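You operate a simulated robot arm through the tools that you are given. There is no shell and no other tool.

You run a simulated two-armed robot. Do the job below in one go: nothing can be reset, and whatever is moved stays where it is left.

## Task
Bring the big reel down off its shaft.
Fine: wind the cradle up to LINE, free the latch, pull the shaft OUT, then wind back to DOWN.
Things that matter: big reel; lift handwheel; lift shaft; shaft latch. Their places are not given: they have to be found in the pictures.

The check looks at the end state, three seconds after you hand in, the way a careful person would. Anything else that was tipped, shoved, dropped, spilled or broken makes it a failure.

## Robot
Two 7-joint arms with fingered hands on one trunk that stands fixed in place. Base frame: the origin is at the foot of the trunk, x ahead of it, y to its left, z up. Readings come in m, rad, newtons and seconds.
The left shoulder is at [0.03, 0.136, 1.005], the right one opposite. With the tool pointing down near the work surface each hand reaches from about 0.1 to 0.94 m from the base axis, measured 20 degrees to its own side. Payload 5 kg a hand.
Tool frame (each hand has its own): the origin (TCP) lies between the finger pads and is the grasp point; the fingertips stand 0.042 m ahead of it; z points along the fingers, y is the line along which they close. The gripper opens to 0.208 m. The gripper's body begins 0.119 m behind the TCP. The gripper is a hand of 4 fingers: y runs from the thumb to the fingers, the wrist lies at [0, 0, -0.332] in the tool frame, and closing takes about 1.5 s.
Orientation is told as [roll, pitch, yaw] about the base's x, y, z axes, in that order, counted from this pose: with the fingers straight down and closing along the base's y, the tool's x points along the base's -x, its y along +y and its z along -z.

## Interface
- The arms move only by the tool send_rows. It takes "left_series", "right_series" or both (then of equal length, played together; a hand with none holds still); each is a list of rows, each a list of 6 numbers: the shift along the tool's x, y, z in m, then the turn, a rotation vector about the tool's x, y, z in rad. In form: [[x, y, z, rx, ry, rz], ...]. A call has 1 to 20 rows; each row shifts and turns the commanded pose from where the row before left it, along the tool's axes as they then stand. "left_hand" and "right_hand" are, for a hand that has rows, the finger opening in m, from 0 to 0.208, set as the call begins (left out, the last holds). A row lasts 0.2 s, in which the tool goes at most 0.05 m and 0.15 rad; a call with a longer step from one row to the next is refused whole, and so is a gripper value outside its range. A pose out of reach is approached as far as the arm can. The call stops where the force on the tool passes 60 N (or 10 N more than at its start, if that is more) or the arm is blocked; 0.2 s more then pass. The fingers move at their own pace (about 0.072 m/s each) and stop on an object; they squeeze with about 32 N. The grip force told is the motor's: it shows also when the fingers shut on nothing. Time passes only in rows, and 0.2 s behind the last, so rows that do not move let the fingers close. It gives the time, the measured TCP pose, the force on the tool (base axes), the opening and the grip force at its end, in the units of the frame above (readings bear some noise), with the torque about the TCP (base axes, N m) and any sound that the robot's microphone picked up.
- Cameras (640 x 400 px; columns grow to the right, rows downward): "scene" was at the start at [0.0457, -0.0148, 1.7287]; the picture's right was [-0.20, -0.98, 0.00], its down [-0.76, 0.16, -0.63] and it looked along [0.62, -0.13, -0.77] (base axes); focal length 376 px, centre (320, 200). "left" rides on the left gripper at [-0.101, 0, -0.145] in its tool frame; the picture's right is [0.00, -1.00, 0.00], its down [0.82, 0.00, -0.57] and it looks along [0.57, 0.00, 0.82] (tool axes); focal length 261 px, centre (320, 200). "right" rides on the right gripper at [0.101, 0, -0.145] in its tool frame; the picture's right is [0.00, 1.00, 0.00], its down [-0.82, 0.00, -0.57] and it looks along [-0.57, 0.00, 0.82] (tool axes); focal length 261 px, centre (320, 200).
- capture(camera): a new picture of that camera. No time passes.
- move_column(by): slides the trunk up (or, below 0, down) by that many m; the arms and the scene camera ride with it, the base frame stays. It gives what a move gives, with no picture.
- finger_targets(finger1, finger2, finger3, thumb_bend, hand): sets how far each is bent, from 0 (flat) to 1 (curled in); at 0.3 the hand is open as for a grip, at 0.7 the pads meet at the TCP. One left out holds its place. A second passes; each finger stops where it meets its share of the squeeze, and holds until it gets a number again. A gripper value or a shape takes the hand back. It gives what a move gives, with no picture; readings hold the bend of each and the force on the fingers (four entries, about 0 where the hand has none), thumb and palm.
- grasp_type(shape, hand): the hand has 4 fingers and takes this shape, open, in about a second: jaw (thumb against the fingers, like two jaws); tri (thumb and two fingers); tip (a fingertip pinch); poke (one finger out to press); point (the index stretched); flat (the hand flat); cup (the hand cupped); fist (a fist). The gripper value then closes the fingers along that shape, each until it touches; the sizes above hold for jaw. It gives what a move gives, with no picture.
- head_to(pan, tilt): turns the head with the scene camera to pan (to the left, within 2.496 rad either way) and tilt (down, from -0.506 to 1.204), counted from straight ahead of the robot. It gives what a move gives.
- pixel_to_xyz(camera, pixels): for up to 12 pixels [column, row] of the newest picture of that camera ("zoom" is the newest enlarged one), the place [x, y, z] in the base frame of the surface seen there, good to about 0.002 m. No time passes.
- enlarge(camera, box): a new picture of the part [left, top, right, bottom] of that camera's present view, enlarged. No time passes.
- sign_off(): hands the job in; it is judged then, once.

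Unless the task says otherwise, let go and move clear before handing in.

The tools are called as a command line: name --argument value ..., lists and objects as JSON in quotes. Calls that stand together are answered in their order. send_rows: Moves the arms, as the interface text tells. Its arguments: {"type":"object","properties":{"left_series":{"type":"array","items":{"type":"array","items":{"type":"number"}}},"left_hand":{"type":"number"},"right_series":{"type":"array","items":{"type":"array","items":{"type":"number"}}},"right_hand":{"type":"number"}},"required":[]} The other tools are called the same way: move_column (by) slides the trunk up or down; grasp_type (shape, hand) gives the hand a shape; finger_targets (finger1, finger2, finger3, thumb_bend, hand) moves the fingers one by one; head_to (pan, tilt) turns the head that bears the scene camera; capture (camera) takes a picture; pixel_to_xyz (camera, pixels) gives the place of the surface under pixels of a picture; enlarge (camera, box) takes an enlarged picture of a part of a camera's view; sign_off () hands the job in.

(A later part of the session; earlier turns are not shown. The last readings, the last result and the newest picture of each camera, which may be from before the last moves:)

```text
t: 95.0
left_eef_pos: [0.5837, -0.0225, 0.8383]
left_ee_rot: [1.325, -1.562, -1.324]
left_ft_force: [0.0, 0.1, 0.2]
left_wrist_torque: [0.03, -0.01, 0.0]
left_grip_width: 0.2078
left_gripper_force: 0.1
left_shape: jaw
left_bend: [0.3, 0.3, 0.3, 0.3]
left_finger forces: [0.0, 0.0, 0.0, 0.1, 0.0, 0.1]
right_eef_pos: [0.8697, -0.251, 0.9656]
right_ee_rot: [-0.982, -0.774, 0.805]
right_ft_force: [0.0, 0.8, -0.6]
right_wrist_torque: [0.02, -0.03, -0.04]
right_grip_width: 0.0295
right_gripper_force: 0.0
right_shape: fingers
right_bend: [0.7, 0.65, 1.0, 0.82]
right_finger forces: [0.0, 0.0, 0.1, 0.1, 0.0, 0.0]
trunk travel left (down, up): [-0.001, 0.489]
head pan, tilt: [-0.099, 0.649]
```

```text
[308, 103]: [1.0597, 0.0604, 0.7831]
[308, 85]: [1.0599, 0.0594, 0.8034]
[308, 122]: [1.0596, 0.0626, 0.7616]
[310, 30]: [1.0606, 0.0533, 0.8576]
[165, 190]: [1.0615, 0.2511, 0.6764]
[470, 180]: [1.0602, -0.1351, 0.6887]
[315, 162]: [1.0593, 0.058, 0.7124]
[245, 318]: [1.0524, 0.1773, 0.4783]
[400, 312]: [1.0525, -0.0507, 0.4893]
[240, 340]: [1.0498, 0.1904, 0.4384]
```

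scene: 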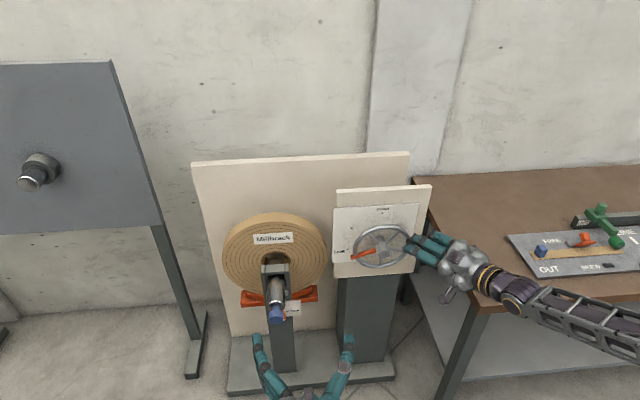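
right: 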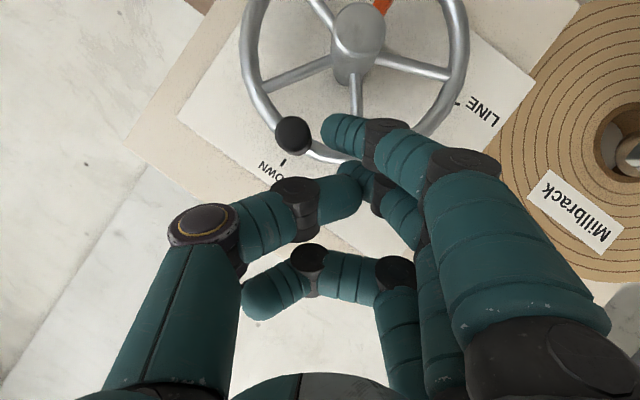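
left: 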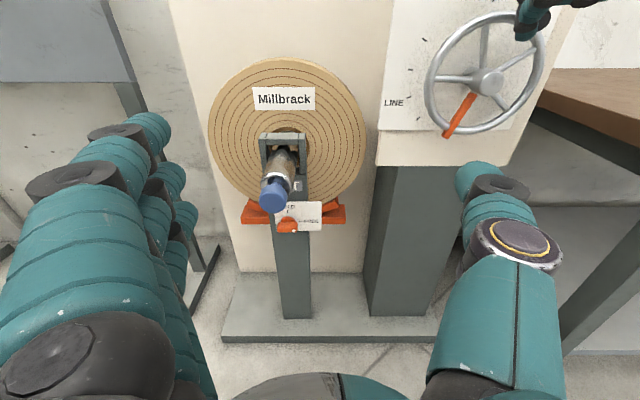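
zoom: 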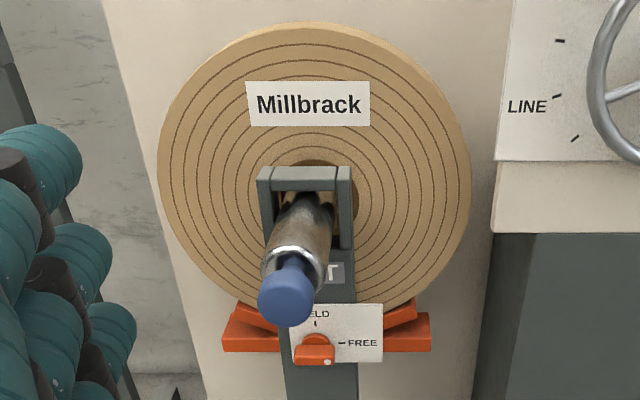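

The label centre is at z≈0.78 and the reel still sits on the raised cradle. The wheel holds by friction now, so I'll retract the right hand straight back and to the right, and let the more dexterous left hand finish winding down.

send_rows --right_series '[[0.0251, 0.0003, -0.0433, 0, 0, 0], [0.0251, 0.0003, -0.0433, 0, 0, 0], [0.0305, -0.024, -0.0172, 0, 0, 0], [0.0305, -0.024, -0.0172, 0, 0, 0], [0.0305, -0.024, -0.0172, 0, 0, 0], [0.0305, -0.024, -0.0172, 0, 0, 0], [0.0305, -0.024, -0.0172, 0, 0, 0], [0, 0, 0, 0, 0, 0]]'

capture --camera "scene"

capture --camera "left"

```text
t: 96.8
left_eef_pos: [0.5838, -0.0203, 0.8384]
left_ee_rot: [1.311, -1.564, -1.311]
left_ft_force: [0.6, -0.1, 0.4]
left_wrist_torque: [-0.04, 0.02, 0.02]
left_grip_width: 0.2079
left_gripper_force: 0.0
left_shape: jaw
left_bend: [0.3, 0.3, 0.3, 0.3]
left_finger forces: [0.0, 0.1, 0.0, 0.0, 0.0, 0.1]
right_eef_pos: [0.6411, -0.4082, 0.9585]
right_ee_rot: [-0.979, -0.774, 0.804]
right_ft_force: [-0.5, 0.1, 0.1]
right_wrist_torque: [0.02, -0.03, -0.03]
right_grip_width: 0.0295
right_gripper_force: 0.1
right_shape: fingers
right_bend: [0.7, 0.65, 1.0, 0.82]
right_finger forces: [0.0, 0.0, 0.0, 0.1, 0.0, 0.0]
right hand out of reach, approached as far as the arm can: row 6, 7
trunk travel left (down, up): [-0.001, 0.489]
head pan, tilt: [-0.099, 0.649]
```

```text
taken
```

scene: 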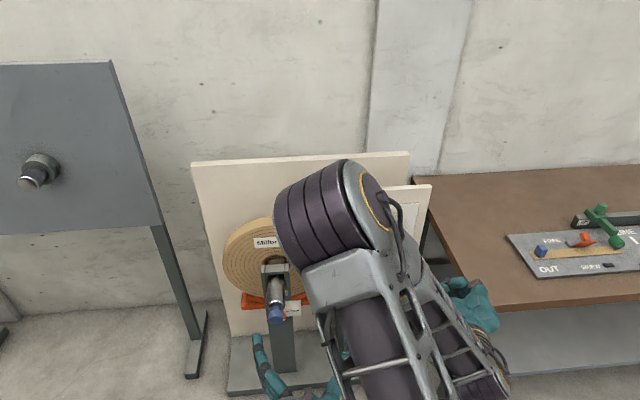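

```text
taken
```

left: 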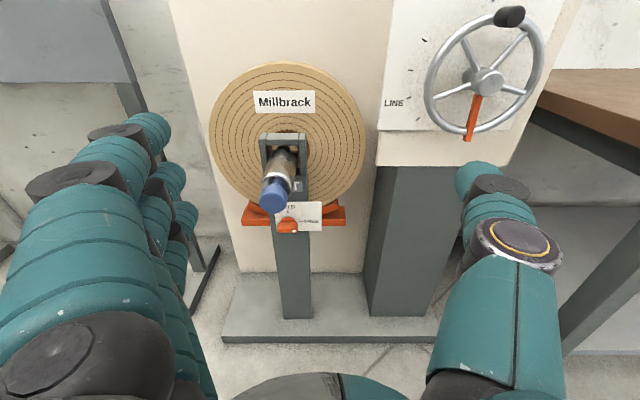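

The wheel is free of the right hand and holding. The right arm's elbow now sits in the middle of the scene view, so I'll find where it is before moving the left hand.

pixel_to_xyz --camera "scene" --pixels '[[300, 215], [350, 180], [380, 210], [340, 280], [400, 330], [475, 300], [360, 360], [410, 250]]'

pixel_to_xyz --camera "left" --pixels '[[515, 18], [505, 17], [477, 100], [470, 135], [487, 80], [285, 100], [285, 62]]'

```text
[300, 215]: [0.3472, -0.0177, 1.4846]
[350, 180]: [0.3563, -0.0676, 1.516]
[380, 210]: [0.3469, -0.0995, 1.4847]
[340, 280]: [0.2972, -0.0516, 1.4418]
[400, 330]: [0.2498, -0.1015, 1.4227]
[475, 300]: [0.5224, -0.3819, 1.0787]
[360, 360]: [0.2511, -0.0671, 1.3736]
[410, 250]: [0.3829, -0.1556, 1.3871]
```

```text
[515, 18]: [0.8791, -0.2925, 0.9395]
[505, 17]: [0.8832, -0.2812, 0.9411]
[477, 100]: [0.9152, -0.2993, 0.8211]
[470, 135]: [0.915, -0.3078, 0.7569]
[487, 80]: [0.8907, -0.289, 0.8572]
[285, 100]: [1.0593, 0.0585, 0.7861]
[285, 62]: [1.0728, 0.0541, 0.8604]
```

The right elbow is high (z≈1.48) near the centre. I'll turn the right hand back to its relaxed fingers-down pose so the arm moves out of the left arm's way.

send_rows --right_series '[[0, 0, 0, -0.0636, 0.1119, 0.0373], [0, 0, 0, -0.0636, 0.1119, 0.0373], [0, 0, 0, -0.0636, 0.1119, 0.0373], [0, 0, 0, -0.0636, 0.1119, 0.0373], [0, 0, 0, -0.0636, 0.1119, 0.0373], [0, 0, 0, -0.0636, 0.1119, 0.0373], [0, 0, 0, -0.0636, 0.1119, 0.0373], [0, 0, 0, -0.0636, 0.1119, 0.0373], [0, 0, 0, -0.0636, 0.1119, 0.0373], [0, 0, 0, 0, 0, 0]]'

capture --camera "scene"

```text
t: 99.0
left_eef_pos: [0.5826, -0.0232, 0.8378]
left_ee_rot: [1.338, -1.566, -1.338]
left_ft_force: [-0.1, 0.2, 0.5]
left_wrist_torque: [0.0, -0.04, -0.04]
left_grip_width: 0.2078
left_gripper_force: 0.1
left_shape: jaw
left_bend: [0.3, 0.3, 0.3, 0.3]
left_finger forces: [0.1, 0.0, 0.0, 0.0, 0.0, 0.1]
right_eef_pos: [0.6405, -0.4078, 0.9583]
right_ee_rot: [0.0, -0.008, -0.003]
right_ft_force: [0.6, 0.4, -0.3]
right_wrist_torque: [-0.06, -0.03, 0.01]
right_grip_width: 0.0294
right_gripper_force: 0.0
right_shape: fingers
right_bend: [0.7, 0.65, 1.0, 0.82]
right_finger forces: [0.0, 0.1, 0.0, 0.0, 0.1, 0.1]
trunk travel left (down, up): [-0.001, 0.489]
head pan, tilt: [-0.099, 0.649]
```

```text
taken
```

scene: 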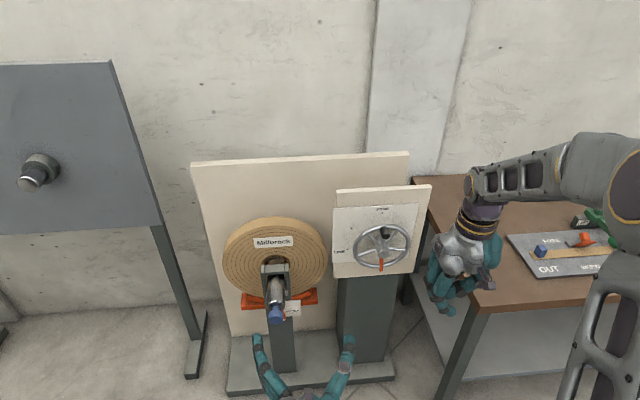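

Now the right arm is back in a comfortable pose. I'll shift it further right and up, to leave room for the left hand at the wheel.

send_rows --right_series '[[0, -0.04, -0.025, 0, 0, 0], [0, -0.04, -0.025, 0, 0, 0], [0, -0.04, -0.025, 0, 0, 0], [0, -0.04, -0.025, 0, 0, 0], [0.03, -0.03, 0, 0, 0, 0], [0, 0, 0, 0, 0, 0]]'

capture --camera "scene"

enlarge --camera "scene" --box '[215, 190, 435, 330]'

```text
t: 100.5
left_eef_pos: [0.5847, -0.0213, 0.8382]
left_ee_rot: [1.317, -1.564, -1.315]
left_ft_force: [0.0, 0.1, -0.3]
left_wrist_torque: [-0.02, -0.05, -0.01]
left_grip_width: 0.2077
left_gripper_force: 0.1
left_shape: jaw
left_bend: [0.3, 0.3, 0.3, 0.3]
left_finger forces: [0.1, 0.1, 0.0, 0.1, 0.1, 0.1]
right_eef_pos: [0.6076, -0.5948, 1.0583]
right_ee_rot: [-0.001, -0.008, -0.003]
right_ft_force: [0.1, -0.3, 0.2]
right_wrist_torque: [-0.01, -0.02, -0.04]
right_grip_width: 0.0294
right_gripper_force: 0.0
right_shape: fingers
right_bend: [0.7, 0.65, 1.0, 0.82]
right_finger forces: [0.0, 0.1, 0.0, 0.0, 0.0, 0.1]
trunk travel left (down, up): [-0.001, 0.489]
head pan, tilt: [-0.099, 0.649]
```

```text
taken
```

scene: 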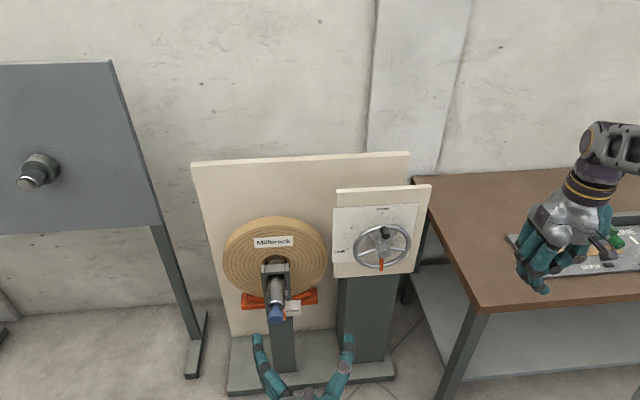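

```text
2.86 times, centred on (325, 260) of scene
```

zoom: 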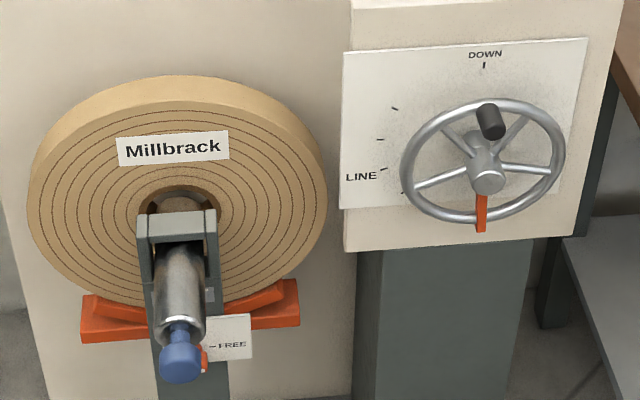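

The scene is clear: the handle is at the top (α≈175°) and the reel is on the cradle. I'll bring the left hand, level, in front of the handle.

send_rows --left_series '[[-0.0146, -0.0387, 0.025, 0, 0, 0], [-0.0146, -0.0387, 0.025, 0, 0, 0], [-0.0146, -0.0387, 0.025, 0, 0, 0], [-0.0146, -0.0387, 0.025, 0, 0, 0], [-0.0146, -0.0387, 0.025, 0, 0, 0], [-0.0146, -0.0387, 0.025, 0, 0, 0], [-0.0146, -0.0387, 0.025, 0, 0, 0], [0, 0, 0, 0, 0, 0]]'

capture --camera "left"

capture --camera "scene"

```text
t: 102.2
left_eef_pos: [0.7592, -0.2907, 0.9377]
left_ee_rot: [1.304, -1.565, -1.305]
left_ft_force: [0.3, -0.4, 0.2]
left_wrist_torque: [0.0, -0.01, 0.0]
left_grip_width: 0.2079
left_gripper_force: 0.2
left_shape: jaw
left_bend: [0.3, 0.3, 0.3, 0.3]
left_finger forces: [0.1, 0.1, 0.0, 0.1, 0.0, 0.0]
right_eef_pos: [0.6088, -0.5956, 1.0595]
right_ee_rot: [-0.003, -0.01, -0.002]
right_ft_force: [-0.5, 0.8, 0.8]
right_wrist_torque: [-0.01, 0.01, 0.06]
right_grip_width: 0.0293
right_gripper_force: 0.0
right_shape: fingers
right_bend: [0.7, 0.65, 1.0, 0.82]
right_finger forces: [0.1, 0.1, 0.1, 0.0, 0.1, 0.0]
trunk travel left (down, up): [-0.001, 0.489]
head pan, tilt: [-0.099, 0.649]
```

```text
taken
```

left: 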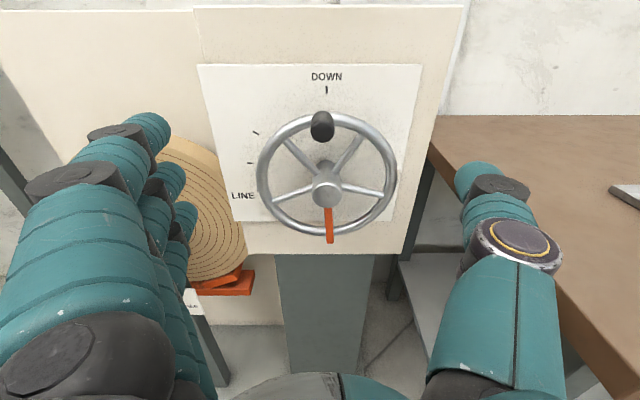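

```text
taken
```

scene: 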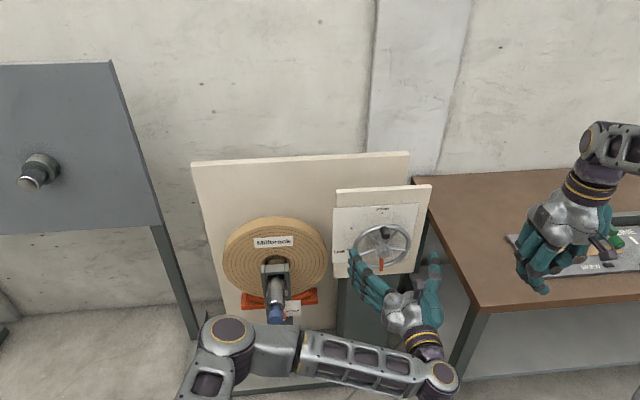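

The left hand reached the level pose in front of the handle, seen at (323,127). I'll measure the handle precisely and check the left elbow's clearance from the shaft knob.

pixel_to_xyz --camera "left" --pixels '[[323, 130], [313, 130], [333, 130], [322, 140], [330, 235], [327, 190]]'

pixel_to_xyz --camera "scene" --pixels '[[230, 330], [270, 345], [340, 360], [277, 313], [440, 380]]'

```text
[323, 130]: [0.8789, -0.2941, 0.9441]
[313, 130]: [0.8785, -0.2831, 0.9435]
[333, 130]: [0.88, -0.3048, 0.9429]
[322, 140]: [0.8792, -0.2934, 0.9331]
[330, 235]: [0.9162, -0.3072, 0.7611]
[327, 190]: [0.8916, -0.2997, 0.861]
```

```text
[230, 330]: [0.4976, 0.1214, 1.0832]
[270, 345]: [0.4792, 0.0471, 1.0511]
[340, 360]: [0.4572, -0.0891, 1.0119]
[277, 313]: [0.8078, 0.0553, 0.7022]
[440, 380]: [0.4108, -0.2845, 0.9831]
```

The elbow is well clear, and the handle is centred at (y -0.293, z 0.941). I'll advance to TCP x≈0.864 and grip it with the left hand.

send_rows --left_series '[[-0.001, -0.001, 0.035, 0, 0, 0], [-0.001, -0.001, 0.035, 0, 0, 0], [-0.001, -0.001, 0.035, 0, 0, 0], [0, 0, 0, 0, 0, 0]]'

send_rows --left_series '[[0, 0, 0, 0, 0, 0], [0, 0, 0, 0, 0, 0], [0, 0, 0, 0, 0, 0], [0, 0, 0, 0, 0, 0], [0, 0, 0, 0, 0, 0], [0, 0, 0, 0, 0, 0], [0, 0, 0, 0, 0, 0], [0, 0, 0, 0, 0, 0], [0, 0, 0, 0, 0, 0]]' --left_hand 0.0

capture --camera "left"

```text
t: 103.2
left_eef_pos: [0.8633, -0.2949, 0.9417]
left_ee_rot: [1.302, -1.563, -1.301]
left_ft_force: [0.0, -0.1, 0.4]
left_wrist_torque: [0.04, 0.0, -0.02]
left_grip_width: 0.2079
left_gripper_force: 0.1
left_shape: jaw
left_bend: [0.3, 0.3, 0.3, 0.3]
left_finger forces: [0.0, 0.0, 0.0, 0.0, 0.0, 0.0]
right_eef_pos: [0.6076, -0.5949, 1.0586]
right_ee_rot: [-0.002, -0.008, -0.005]
right_ft_force: [-0.6, -0.5, 0.2]
right_wrist_torque: [0.02, 0.01, 0.01]
right_grip_width: 0.0293
right_gripper_force: 0.1
right_shape: fingers
right_bend: [0.7, 0.65, 1.0, 0.82]
right_finger forces: [0.0, 0.0, 0.0, 0.0, 0.0, 0.1]
trunk travel left (down, up): [-0.001, 0.489]
head pan, tilt: [-0.099, 0.649]
```

```text
t: 105.2
left_eef_pos: [0.8637, -0.2948, 0.9423]
left_ee_rot: [1.277, -1.563, -1.279]
left_ft_force: [4.2, -2.6, -1.0]
left_wrist_torque: [-0.09, 0.08, 0.26]
left_grip_width: 0.0054
left_gripper_force: 31.6
left_shape: jaw
left_bend: [0.7, 0.71, 0.7, 0.7]
left_finger forces: [0.0, 16.4, 0.0, 0.0, 20.2, 0.0]
right_eef_pos: [0.6094, -0.596, 1.0591]
right_ee_rot: [-0.003, -0.008, -0.003]
right_ft_force: [0.0, 0.6, 0.9]
right_wrist_torque: [-0.03, -0.01, 0.0]
right_grip_width: 0.0294
right_gripper_force: 0.0
right_shape: fingers
right_bend: [0.7, 0.65, 1.0, 0.82]
right_finger forces: [0.1, 0.0, 0.1, 0.0, 0.0, 0.1]
trunk travel left (down, up): [-0.001, 0.489]
head pan, tilt: [-0.099, 0.649]
```

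```text
taken
```

left: 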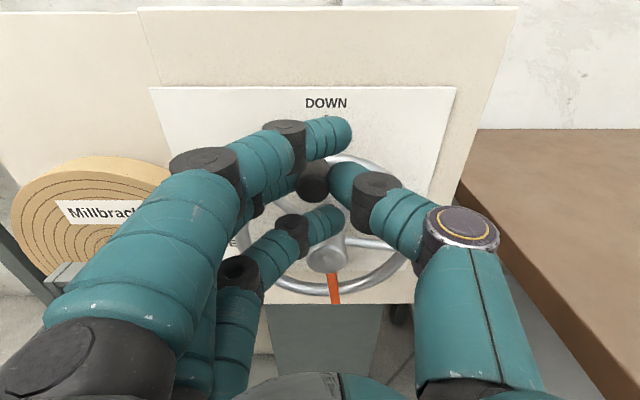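

The left hand has a good grip, with finger 16 N and thumb 20 N. I'll turn counter-clockwise with the hand moving rigidly with the wheel, 20° first.

send_rows --left_series '[[0.0008, 0.008, 0, 0, 0, -0.0873], [0.0008, 0.008, 0, 0, 0, -0.0873], [0.0008, 0.008, 0, 0, 0, -0.0873], [0.0008, 0.008, 0, 0, 0, -0.0873], [0, 0, 0, 0, 0, 0]]'

capture --camera "left"

enlarge --camera "scene" --box '[215, 190, 435, 330]'

```text
t: 106.5
left_eef_pos: [0.863, -0.2637, 0.9345]
left_ee_rot: [-1.565, -1.227, 1.564]
left_ft_force: [4.4, -0.7, -3.0]
left_wrist_torque: [-0.11, 0.22, 0.28]
left_grip_width: 0.0053
left_gripper_force: 31.9
left_shape: jaw
left_bend: [0.7, 0.71, 0.7, 0.7]
left_finger forces: [0.1, 17.4, 0.0, 0.1, 18.6, 0.1]
right_eef_pos: [0.6106, -0.5956, 1.0582]
right_ee_rot: [-0.004, -0.01, -0.003]
right_ft_force: [-0.1, -0.1, 0.4]
right_wrist_torque: [0.01, 0.0, 0.0]
right_grip_width: 0.0292
right_gripper_force: 0.0
right_shape: fingers
right_bend: [0.7, 0.65, 1.0, 0.82]
right_finger forces: [0.1, 0.0, 0.1, 0.0, 0.0, 0.0]
trunk travel left (down, up): [-0.001, 0.489]
head pan, tilt: [-0.099, 0.649]
```

```text
taken
```

left: 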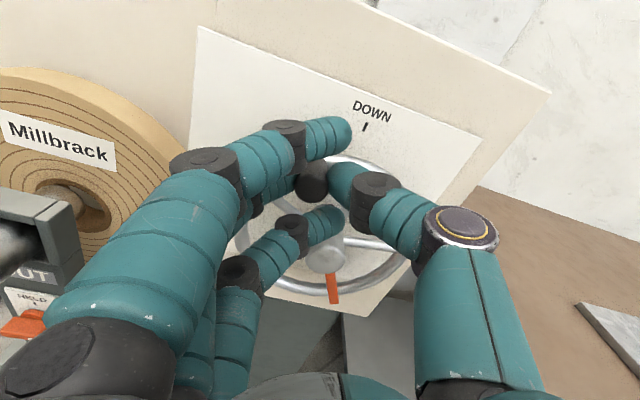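

```text
2.86 times, centred on (325, 260) of scene
```

zoom: 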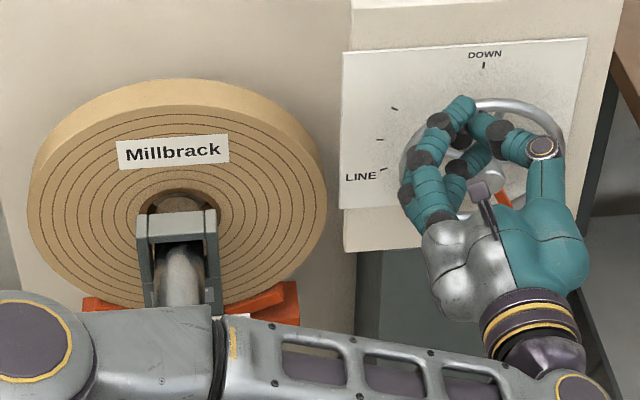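

The wheel turns with the hand at almost no load, and the reel is going down. In this view I can see the shaft end beside the hole at (60,198), so I'll zoom in to confirm clearance.

enlarge --camera "left" --box '[0, 130, 130, 270]'

pixel_to_xyz --camera "zoom" --pixels '[[260, 170], [300, 180], [340, 190], [360, 195], [250, 190], [400, 150], [300, 140], [330, 250], [420, 250]]'

```text
2.86 times, centred on (65, 200) of left
```

zoom: 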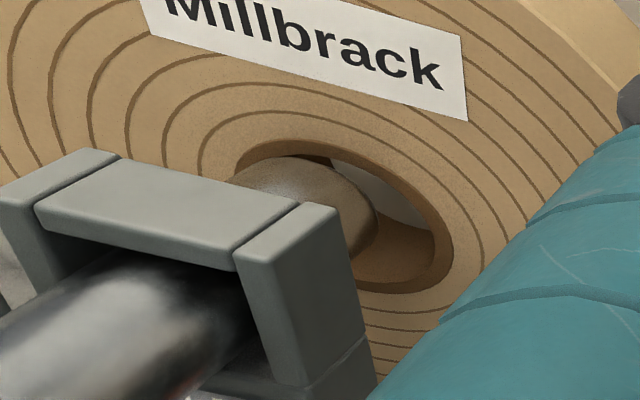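

```text
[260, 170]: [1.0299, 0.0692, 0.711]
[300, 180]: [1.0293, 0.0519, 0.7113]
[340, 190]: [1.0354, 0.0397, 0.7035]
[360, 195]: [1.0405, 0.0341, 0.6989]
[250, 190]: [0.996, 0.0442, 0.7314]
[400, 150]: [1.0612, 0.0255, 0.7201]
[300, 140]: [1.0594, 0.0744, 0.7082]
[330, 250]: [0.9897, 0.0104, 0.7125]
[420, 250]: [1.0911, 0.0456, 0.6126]
```

The shaft end is at x≈1.042, about 18 mm in front of the reel face, and the hole's upper edge (z 0.708) has already dropped below the shaft's top, so the reel is clear. I'll continue winding down 30°.

send_rows --left_series '[[0.0008, 0.008, 0, 0, 0, -0.0873], [0.0008, 0.008, 0, 0, 0, -0.0873], [0.0008, 0.008, 0, 0, 0, -0.0873], [0.0008, 0.008, 0, 0, 0, -0.0873], [0.0008, 0.008, 0, 0, 0, -0.0873], [0.0008, 0.008, 0, 0, 0, -0.0873], [0, 0, 0, 0, 0, 0]]'

capture --camera "left"

enlarge --camera "scene" --box '[215, 190, 435, 330]'

```text
t: 108.0
left_eef_pos: [0.8636, -0.2269, 0.9055]
left_ee_rot: [-1.567, -0.704, 1.569]
left_ft_force: [2.1, -0.9, -3.7]
left_wrist_torque: [-0.08, 0.33, 0.14]
left_grip_width: 0.0046
left_gripper_force: 31.4
left_shape: jaw
left_bend: [0.7, 0.71, 0.7, 0.7]
left_finger forces: [0.1, 17.8, 0.0, 0.0, 17.8, 0.0]
right_eef_pos: [0.6098, -0.5959, 1.0588]
right_ee_rot: [-0.002, -0.009, -0.004]
right_ft_force: [0.4, -0.3, -0.2]
right_wrist_torque: [0.01, -0.01, 0.0]
right_grip_width: 0.0294
right_gripper_force: 0.0
right_shape: fingers
right_bend: [0.7, 0.65, 1.0, 0.82]
right_finger forces: [0.0, 0.0, 0.1, 0.0, 0.0, 0.0]
trunk travel left (down, up): [-0.001, 0.489]
head pan, tilt: [-0.099, 0.649]
```

```text
taken
```

left: 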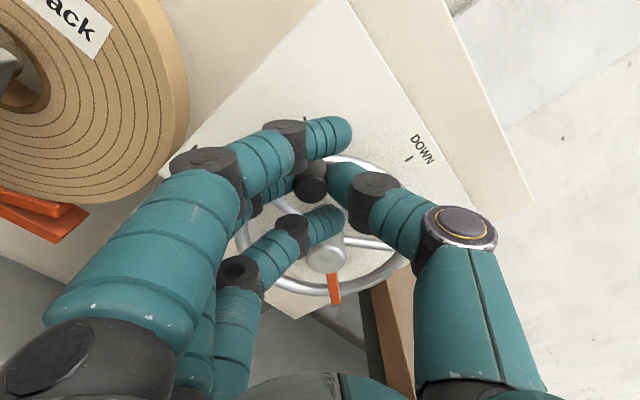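

```text
2.86 times, centred on (325, 260) of scene
```

zoom: 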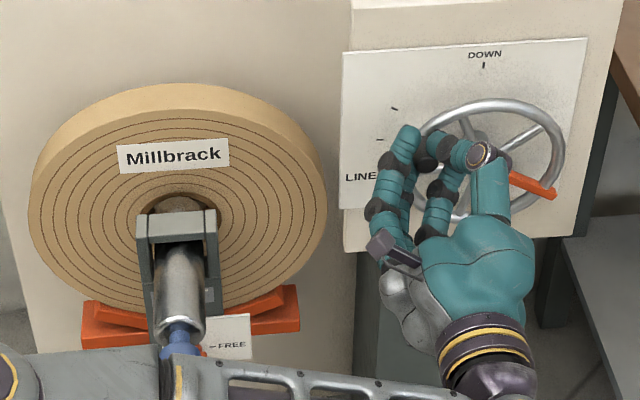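

The left grip is tracking well, with the pointer at about 125° and forces small. I'll continue 30° more.

send_rows --left_series '[[0.0008, 0.008, 0, 0, 0, -0.0873], [0.0008, 0.008, 0, 0, 0, -0.0873], [0.0008, 0.008, 0, 0, 0, -0.0873], [0.0008, 0.008, 0, 0, 0, -0.0873], [0.0008, 0.008, 0, 0, 0, -0.0873], [0.0008, 0.008, 0, 0, 0, -0.0873], [0, 0, 0, 0, 0, 0]]'

capture --camera "left"

capture --camera "scene"

```text
t: 109.7
left_eef_pos: [0.8637, -0.209, 0.8598]
left_ee_rot: [-1.567, -0.179, 1.57]
left_ft_force: [7.5, -4.0, -2.3]
left_wrist_torque: [-0.13, 0.31, -0.09]
left_grip_width: 0.0045
left_gripper_force: 31.8
left_shape: jaw
left_bend: [0.7, 0.71, 0.7, 0.7]
left_finger forces: [0.0, 16.1, 0.0, 0.1, 16.6, 0.0]
right_eef_pos: [0.6098, -0.5971, 1.0591]
right_ee_rot: [-0.002, -0.008, -0.002]
right_ft_force: [0.4, -0.4, 0.0]
right_wrist_torque: [0.01, 0.01, 0.02]
right_grip_width: 0.0292
right_gripper_force: 0.1
right_shape: fingers
right_bend: [0.7, 0.65, 1.0, 0.82]
right_finger forces: [0.0, 0.0, 0.0, 0.1, 0.0, 0.0]
trunk travel left (down, up): [-0.001, 0.489]
head pan, tilt: [-0.099, 0.649]
```

```text
taken
```

left: 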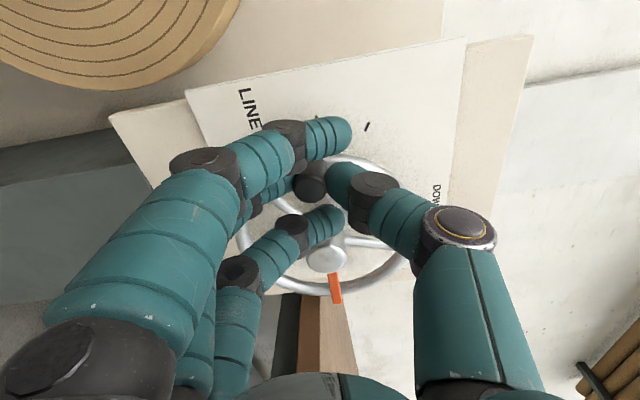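

```text
taken
```

scene: 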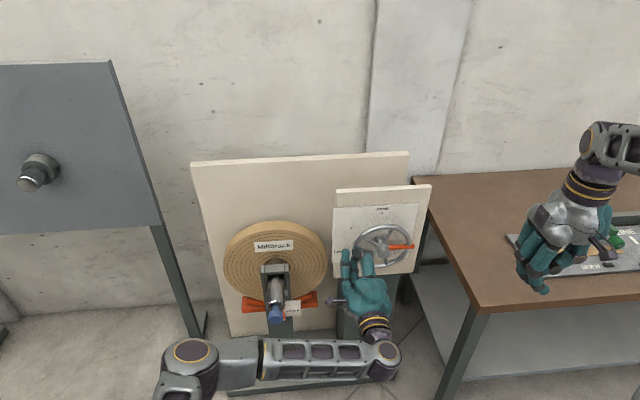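

The pointer is now at about 95° with the hand rolled -80° and no reach warnings. I'll continue 25° and watch the wrist limit.

send_rows --left_series '[[0.0008, 0.008, 0, 0, 0, -0.0873], [0.0008, 0.008, 0, 0, 0, -0.0873], [0.0008, 0.008, 0, 0, 0, -0.0873], [0.0008, 0.008, 0, 0, 0, -0.0873], [0.0008, 0.008, 0, 0, 0, -0.0873], [0, 0, 0, 0, 0, 0]]'

capture --camera "left"

capture --camera "scene"

```text
t: 111.0
left_eef_pos: [0.8628, -0.2143, 0.8207]
left_ee_rot: [-1.568, 0.257, 1.572]
left_ft_force: [4.3, -2.3, -2.9]
left_wrist_torque: [-0.11, 0.35, -0.17]
left_grip_width: 0.0043
left_gripper_force: 31.7
left_shape: jaw
left_bend: [0.7, 0.71, 0.7, 0.7]
left_finger forces: [0.0, 17.8, 0.0, 0.0, 16.2, 0.0]
right_eef_pos: [0.6091, -0.5953, 1.0591]
right_ee_rot: [-0.002, -0.008, -0.003]
right_ft_force: [-0.3, -0.1, 0.7]
right_wrist_torque: [-0.02, 0.02, -0.03]
right_grip_width: 0.0291
right_gripper_force: 0.0
right_shape: fingers
right_bend: [0.7, 0.65, 1.0, 0.82]
right_finger forces: [0.0, 0.0, 0.1, 0.1, 0.1, 0.0]
trunk travel left (down, up): [-0.001, 0.489]
head pan, tilt: [-0.099, 0.649]
```

```text
taken
```

left: 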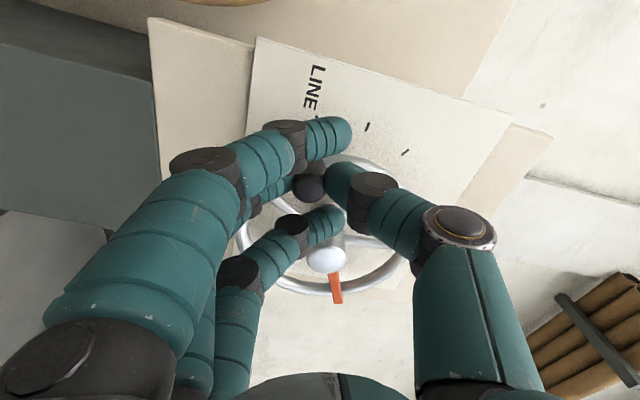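

```text
taken
```

scene: 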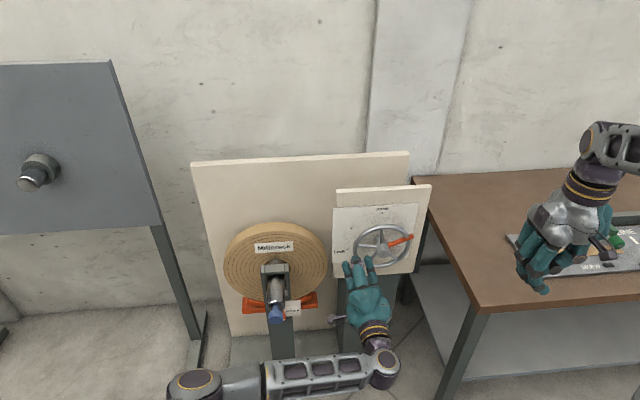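

Pointer at about 70° and everything is smooth. I'll continue 25°.

send_rows --left_series '[[0.0008, 0.008, 0, 0, 0, -0.0873], [0.0008, 0.008, 0, 0, 0, -0.0873], [0.0008, 0.008, 0, 0, 0, -0.0873], [0.0008, 0.008, 0, 0, 0, -0.0873], [0.0008, 0.008, 0, 0, 0, -0.0873], [0, 0, 0, 0, 0, 0]]'

capture --camera "left"

capture --camera "scene"

```text
t: 112.5
left_eef_pos: [0.8633, -0.2338, 0.7869]
left_ee_rot: [-1.569, 0.693, 1.573]
left_ft_force: [-3.8, 1.5, -4.0]
left_wrist_torque: [0.01, 0.36, -0.17]
left_grip_width: 0.0047
left_gripper_force: 31.9
left_shape: jaw
left_bend: [0.7, 0.71, 0.7, 0.71]
left_finger forces: [0.0, 19.7, 0.0, 0.0, 18.6, 0.0]
right_eef_pos: [0.6092, -0.5949, 1.0585]
right_ee_rot: [-0.003, -0.01, -0.003]
right_ft_force: [-0.2, -0.1, 0.2]
right_wrist_torque: [-0.03, 0.05, 0.0]
right_grip_width: 0.0292
right_gripper_force: 0.0
right_shape: fingers
right_bend: [0.7, 0.65, 1.0, 0.82]
right_finger forces: [0.0, 0.0, 0.0, 0.0, 0.0, 0.1]
trunk travel left (down, up): [-0.001, 0.489]
head pan, tilt: [-0.099, 0.649]
```

```text
taken
```

left: 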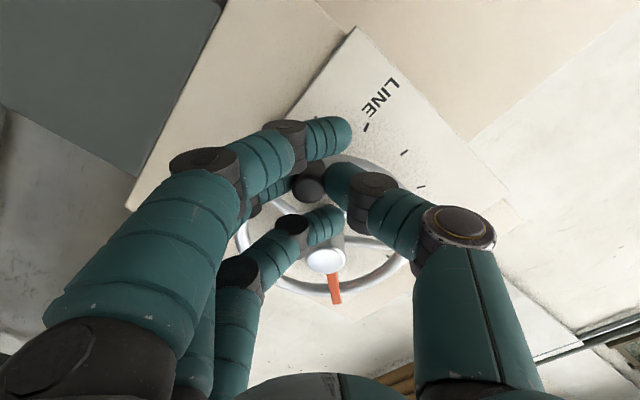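

```text
taken
```

scene: 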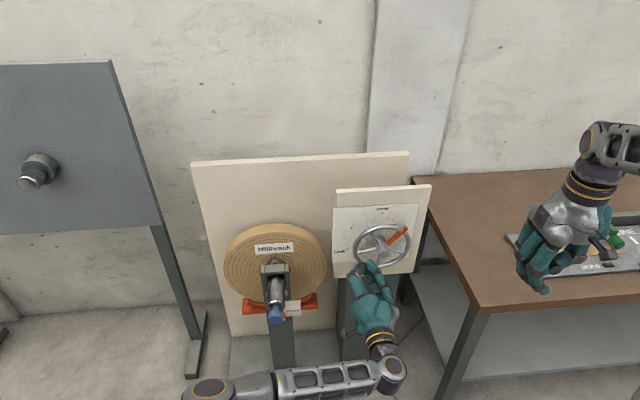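

The pointer is at about 45° and the roll still has room. I'll continue 25° more.

send_rows --left_series '[[0.0008, 0.008, 0, 0, 0, -0.0873], [0.0008, 0.008, 0, 0, 0, -0.0873], [0.0008, 0.008, 0, 0, 0, -0.0873], [0.0008, 0.008, 0, 0, 0, -0.0873], [0.0008, 0.008, 0, 0, 0, -0.0873], [0, 0, 0, 0, 0, 0]]'

capture --camera "left"

enlarge --camera "scene" --box '[215, 190, 435, 330]'

```text
t: 113.8
left_eef_pos: [0.8631, -0.2662, 0.7641]
left_ee_rot: [-1.567, 1.129, 1.572]
left_ft_force: [5.1, -2.5, -1.7]
left_wrist_torque: [-0.08, 0.15, -0.3]
left_grip_width: 0.0049
left_gripper_force: 32.2
left_shape: jaw
left_bend: [0.7, 0.71, 0.7, 0.7]
left_finger forces: [0.0, 17.8, 0.0, 0.0, 16.5, 0.0]
right_eef_pos: [0.6082, -0.5959, 1.0593]
right_ee_rot: [-0.001, -0.011, -0.005]
right_ft_force: [0.3, 0.0, 0.2]
right_wrist_torque: [-0.02, -0.01, -0.02]
right_grip_width: 0.0293
right_gripper_force: 0.1
right_shape: fingers
right_bend: [0.7, 0.65, 1.0, 0.82]
right_finger forces: [0.0, 0.0, 0.1, 0.1, 0.0, 0.1]
trunk travel left (down, up): [-0.001, 0.489]
head pan, tilt: [-0.099, 0.649]
```

```text
taken
```

left: 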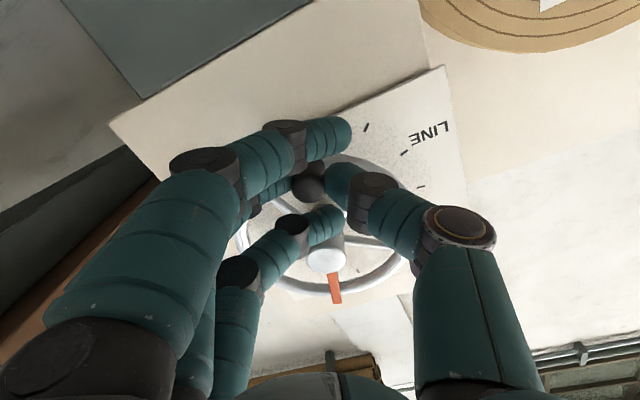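

```text
2.86 times, centred on (325, 260) of scene
```

zoom: 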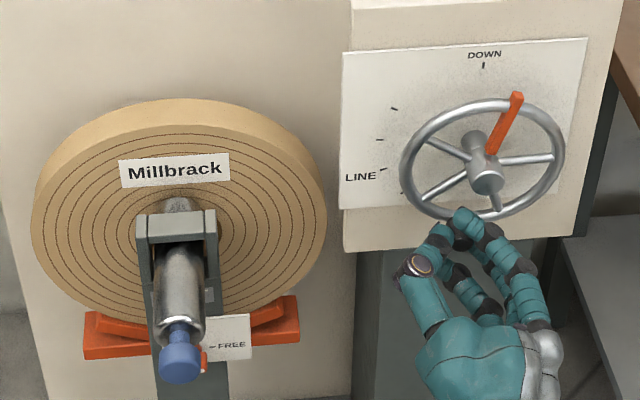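

The pointer is about 20° short of DOWN. I'll go 15°, then finish with smaller steps to the stop.

send_rows --left_series '[[0.0008, 0.008, 0, 0, 0, -0.0873], [0.0008, 0.008, 0, 0, 0, -0.0873], [0.0008, 0.008, 0, 0, 0, -0.0873], [0.0003, 0.004, 0, 0, 0, -0.0436], [0, 0, 0, 0, 0, 0]]'

enlarge --camera "scene" --box '[330, 190, 430, 280]'

pixel_to_xyz --camera "zoom" --pixels '[[330, 110], [330, 130], [330, 150], [320, 75]]'

```text
t: 115.0
left_eef_pos: [0.8521, -0.25, 0.8625]
left_ee_rot: [-1.492, 1.421, 1.644]
left_ft_force: [-1.1, 0.6, 0.0]
left_wrist_torque: [0.02, 0.0, 0.0]
left_grip_width: 0.0012
left_gripper_force: 32.5
left_shape: jaw
left_bend: [0.7, 0.72, 0.7, 0.74]
left_finger forces: [0.0, 0.0, 0.0, 0.1, 0.0, 0.0]
left hand out of reach, approached as far as the arm can: row 1, 2, 3, 4
right_eef_pos: [0.6089, -0.595, 1.0586]
right_ee_rot: [-0.004, -0.008, -0.005]
right_ft_force: [-0.9, 0.6, -0.8]
right_wrist_torque: [-0.03, -0.02, -0.02]
right_grip_width: 0.0293
right_gripper_force: 0.0
right_shape: fingers
right_bend: [0.7, 0.65, 1.0, 0.82]
right_finger forces: [0.1, 0.0, 0.0, 0.1, 0.1, 0.1]
trunk travel left (down, up): [-0.001, 0.489]
head pan, tilt: [-0.099, 0.649]
```

```text
4.44 times, centred on (380, 235) of scene
```

zoom: 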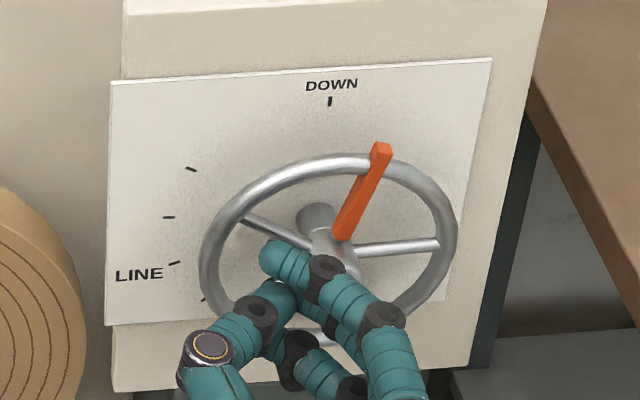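

```text
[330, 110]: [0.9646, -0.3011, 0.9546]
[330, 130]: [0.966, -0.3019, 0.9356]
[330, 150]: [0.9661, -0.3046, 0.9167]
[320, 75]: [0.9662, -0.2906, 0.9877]
```

The wrist reached its limit and the hand slipped off; the pointer is still about 20° from DOWN. I'll back away, roll the left hand level again, and regrip for the last bit.

send_rows --left_series '[[0, 0, -0.04, 0, 0, 0], [0, 0, -0.04, 0, 0, 0], [0, 0, -0.04, 0, 0, 0], [0, 0, 0, 0, 0, 0]]' --left_hand 0.0

capture --camera "left"

enlarge --camera "scene" --box '[215, 190, 435, 330]'

```text
t: 116.0
left_eef_pos: [0.73, -0.2503, 0.8631]
left_ee_rot: [-1.551, 1.431, 1.588]
left_ft_force: [0.8, -0.5, 0.2]
left_wrist_torque: [0.0, 0.01, 0.05]
left_grip_width: 0.0011
left_gripper_force: 31.6
left_shape: jaw
left_bend: [0.7, 0.72, 0.7, 0.74]
left_finger forces: [0.0, 0.0, 0.0, 0.0, 0.0, 0.0]
right_eef_pos: [0.6091, -0.5954, 1.0595]
right_ee_rot: [-0.004, -0.01, -0.001]
right_ft_force: [0.1, 1.0, -0.4]
right_wrist_torque: [-0.02, 0.03, -0.03]
right_grip_width: 0.0294
right_gripper_force: 0.1
right_shape: fingers
right_bend: [0.7, 0.65, 1.0, 0.82]
right_finger forces: [0.0, 0.1, 0.0, 0.0, 0.1, 0.1]
trunk travel left (down, up): [-0.001, 0.489]
head pan, tilt: [-0.099, 0.649]
```

```text
taken
```

left: 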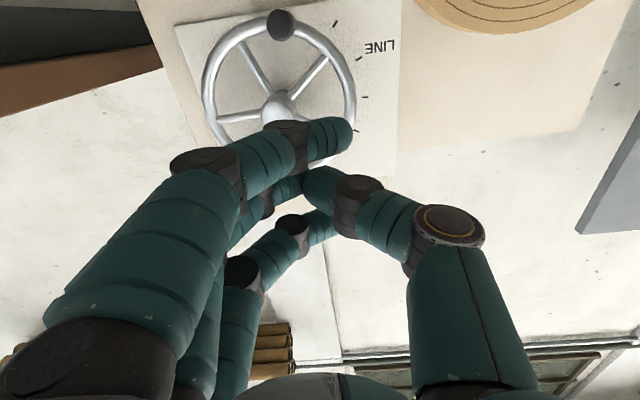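

```text
2.86 times, centred on (325, 260) of scene
```

zoom: 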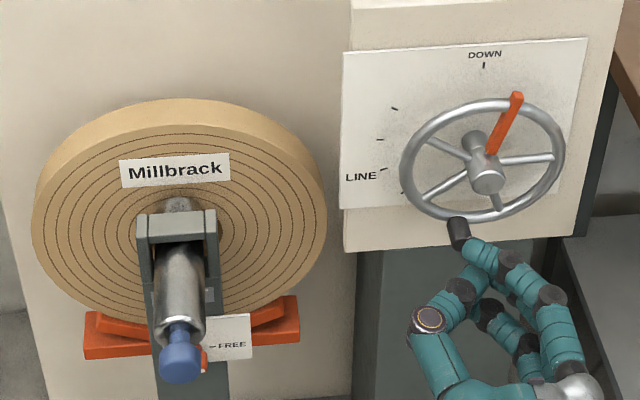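

The hand is clear, with the wheel and reel steady. I'll roll the left hand back to level.

send_rows --left_series '[[0, 0, 0, 0, 0, 0.1495], [0, 0, 0, 0, 0, 0.1495], [0, 0, 0, 0, 0, 0.1495], [0, 0, 0, 0, 0, 0.1495], [0, 0, 0, 0, 0, 0.1495], [0, 0, 0, 0, 0, 0.1495], [0, 0, 0, 0, 0, 0.1495], [0, 0, 0, 0, 0, 0.1495], [0, 0, 0, 0, 0, 0.1495], [0, 0, 0, 0, 0, 0.1495], [0, 0, 0, 0, 0, 0.1495], [0, 0, 0, 0, 0, 0.1495], [0, 0, 0, 0, 0, 0.1495], [0, 0, 0, 0, 0, 0.1495], [0, 0, 0, 0, 0, 0.1495], [0, 0, 0, 0, 0, 0.1495], [0, 0, 0, 0, 0, 0.1495], [0, 0, 0, 0, 0, 0.1495], [0, 0, 0, 0, 0, 0.1495], [0, 0, 0, 0, 0, 0.1495]]' --left_hand 0.208

capture --camera "left"

```text
t: 120.2
left_eef_pos: [0.7312, -0.2498, 0.8622]
left_ee_rot: [-1.454, -1.56, 1.453]
left_ft_force: [-0.5, 0.5, -0.4]
left_wrist_torque: [-0.01, -0.08, -0.02]
left_grip_width: 0.2079
left_gripper_force: 0.1
left_shape: jaw
left_bend: [0.3, 0.3, 0.3, 0.3]
left_finger forces: [0.0, 0.0, 0.0, 0.0, 0.1, 0.0]
right_eef_pos: [0.6087, -0.5951, 1.0592]
right_ee_rot: [-0.004, -0.007, -0.004]
right_ft_force: [-0.3, 0.0, 0.7]
right_wrist_torque: [0.0, -0.02, 0.01]
right_grip_width: 0.0291
right_gripper_force: 0.1
right_shape: fingers
right_bend: [0.7, 0.65, 1.0, 0.82]
right_finger forces: [0.0, 0.1, 0.0, 0.1, 0.0, 0.0]
trunk travel left (down, up): [-0.001, 0.489]
head pan, tilt: [-0.099, 0.649]
```

```text
taken
```

left: 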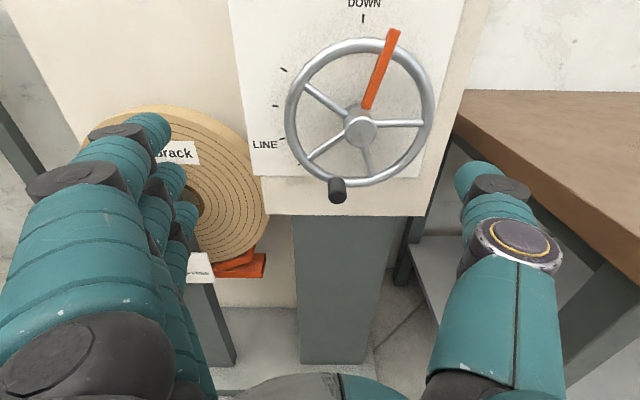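

The hand is level again and the handle is visible at (337,190). I'll measure it.

pixel_to_xyz --camera "left" --pixels '[[337, 193], [330, 193], [344, 193], [337, 200], [391, 40], [361, 130], [337, 182]]'

```text
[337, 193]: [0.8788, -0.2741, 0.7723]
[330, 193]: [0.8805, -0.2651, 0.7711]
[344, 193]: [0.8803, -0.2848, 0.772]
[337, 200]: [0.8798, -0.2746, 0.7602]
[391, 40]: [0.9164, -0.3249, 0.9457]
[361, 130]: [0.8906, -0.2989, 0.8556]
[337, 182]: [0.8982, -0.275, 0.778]
```

The handle is centred at about (y -0.2745, z 0.764), α≈17°. I'll move down in front of it, advance and grip.

send_rows --left_series '[[0.033, -0.008, 0, 0, 0, 0], [0.033, -0.008, 0, 0, 0, 0], [0.031, -0.008, 0, 0, 0, 0], [0, 0, 0.044, 0, 0, 0], [0, 0, 0.044, 0, 0, 0], [0, 0, 0.044, 0, 0, 0], [0, 0, 0, 0, 0, 0]]'

capture --camera "left"

```text
t: 121.8
left_eef_pos: [0.8647, -0.2749, 0.7648]
left_ee_rot: [-1.45, -1.556, 1.449]
left_ft_force: [-0.8, -0.2, 0.1]
left_wrist_torque: [0.05, -0.01, 0.02]
left_grip_width: 0.2078
left_gripper_force: 0.1
left_shape: jaw
left_bend: [0.3, 0.3, 0.3, 0.3]
left_finger forces: [0.1, 0.0, 0.0, 0.0, 0.0, 0.1]
right_eef_pos: [0.6072, -0.5949, 1.06]
right_ee_rot: [-0.004, -0.009, -0.003]
right_ft_force: [0.8, 1.2, 0.1]
right_wrist_torque: [-0.04, 0.0, 0.01]
right_grip_width: 0.029
right_gripper_force: 0.1
right_shape: fingers
right_bend: [0.7, 0.65, 1.0, 0.82]
right_finger forces: [0.0, 0.1, 0.0, 0.1, 0.0, 0.0]
trunk travel left (down, up): [-0.001, 0.489]
head pan, tilt: [-0.099, 0.649]
```

```text
taken
```

left: 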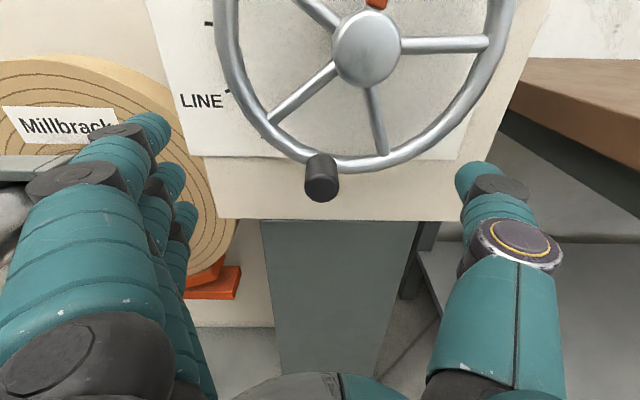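

The handle end is centred at (321,185), on the TCP. I'll close on it.

send_rows --left_series '[[0, 0, 0, 0, 0, 0], [0, 0, 0, 0, 0, 0], [0, 0, 0, 0, 0, 0], [0, 0, 0, 0, 0, 0], [0, 0, 0, 0, 0, 0], [0, 0, 0, 0, 0, 0], [0, 0, 0, 0, 0, 0], [0, 0, 0, 0, 0, 0], [0, 0, 0, 0, 0, 0]]' --left_hand 0.0

capture --camera "left"

```text
t: 123.8
left_eef_pos: [0.8642, -0.2768, 0.7647]
left_ee_rot: [-1.442, -1.558, 1.439]
left_ft_force: [7.4, -10.8, -0.8]
left_wrist_torque: [-0.07, 0.07, -0.13]
left_grip_width: 0.0071
left_gripper_force: 32.2
left_shape: jaw
left_bend: [0.7, 0.71, 0.7, 0.7]
left_finger forces: [0.0, 13.7, 0.0, 0.0, 24.8, 0.0]
right_eef_pos: [0.6102, -0.5965, 1.0586]
right_ee_rot: [-0.002, -0.009, -0.004]
right_ft_force: [-1.0, 0.0, 0.0]
right_wrist_torque: [0.02, 0.01, 0.0]
right_grip_width: 0.0292
right_gripper_force: 0.0
right_shape: fingers
right_bend: [0.7, 0.65, 1.0, 0.82]
right_finger forces: [0.0, 0.0, 0.1, 0.1, 0.1, 0.0]
trunk travel left (down, up): [-0.001, 0.489]
head pan, tilt: [-0.099, 0.649]
```

```text
taken
```

left: 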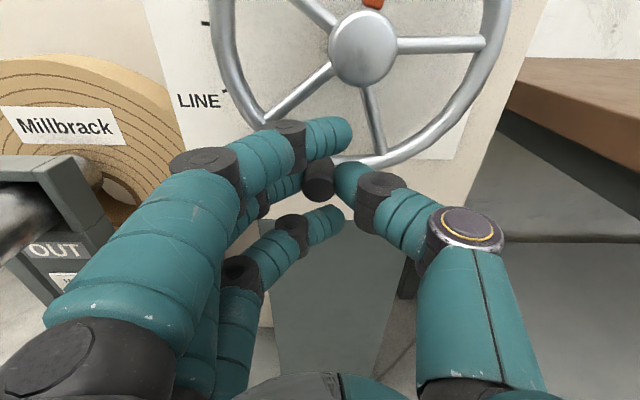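

Gripped. I'll push the handle the last 17°, mostly in -y, toward DOWN.

send_rows --left_series '[[0.0022, -0.0065, 0, 0, 0, -0.06], [0.0016, -0.0066, 0, 0, 0, -0.06], [0.001, -0.0067, 0, 0, 0, -0.06], [0.0004, -0.0067, 0, 0, 0, -0.06], [0, 0, 0, 0, 0, 0]]'

capture --camera "left"

enlarge --camera "scene" --box '[330, 190, 430, 280]'

```text
t: 125.0
left_eef_pos: [0.8633, -0.3008, 0.7629]
left_ee_rot: [-1.565, -1.315, 1.565]
left_ft_force: [6.4, 5.5, 4.3]
left_wrist_torque: [-0.03, -0.07, 0.39]
left_grip_width: 0.0046
left_gripper_force: 32.1
left_shape: jaw
left_bend: [0.7, 0.71, 0.7, 0.7]
left_finger forces: [0.1, 18.5, 0.0, 0.0, 15.3, 0.0]
right_eef_pos: [0.6083, -0.5949, 1.06]
right_ee_rot: [-0.003, -0.008, -0.002]
right_ft_force: [-0.3, -0.3, -0.5]
right_wrist_torque: [-0.02, -0.03, -0.02]
right_grip_width: 0.0289
right_gripper_force: 0.1
right_shape: fingers
right_bend: [0.7, 0.65, 1.0, 0.82]
right_finger forces: [0.0, 0.0, 0.1, 0.0, 0.0, 0.0]
trunk travel left (down, up): [-0.001, 0.489]
head pan, tilt: [-0.099, 0.649]
```

```text
taken
```

left: 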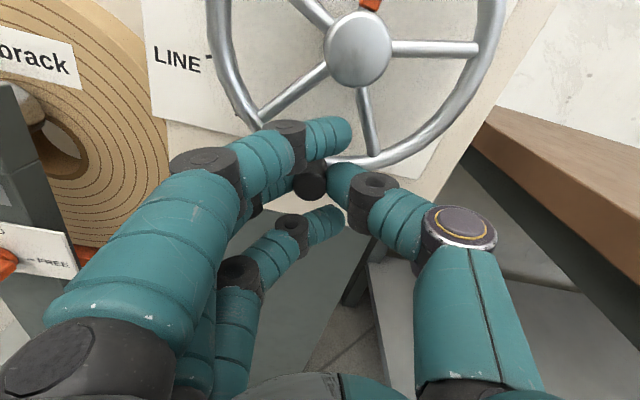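

```text
4.44 times, centred on (380, 235) of scene
```

zoom: 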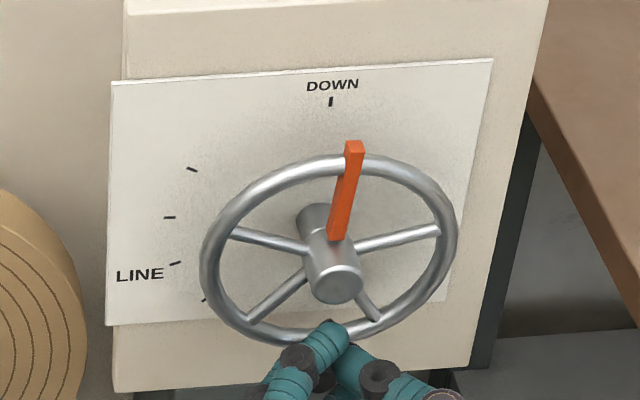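

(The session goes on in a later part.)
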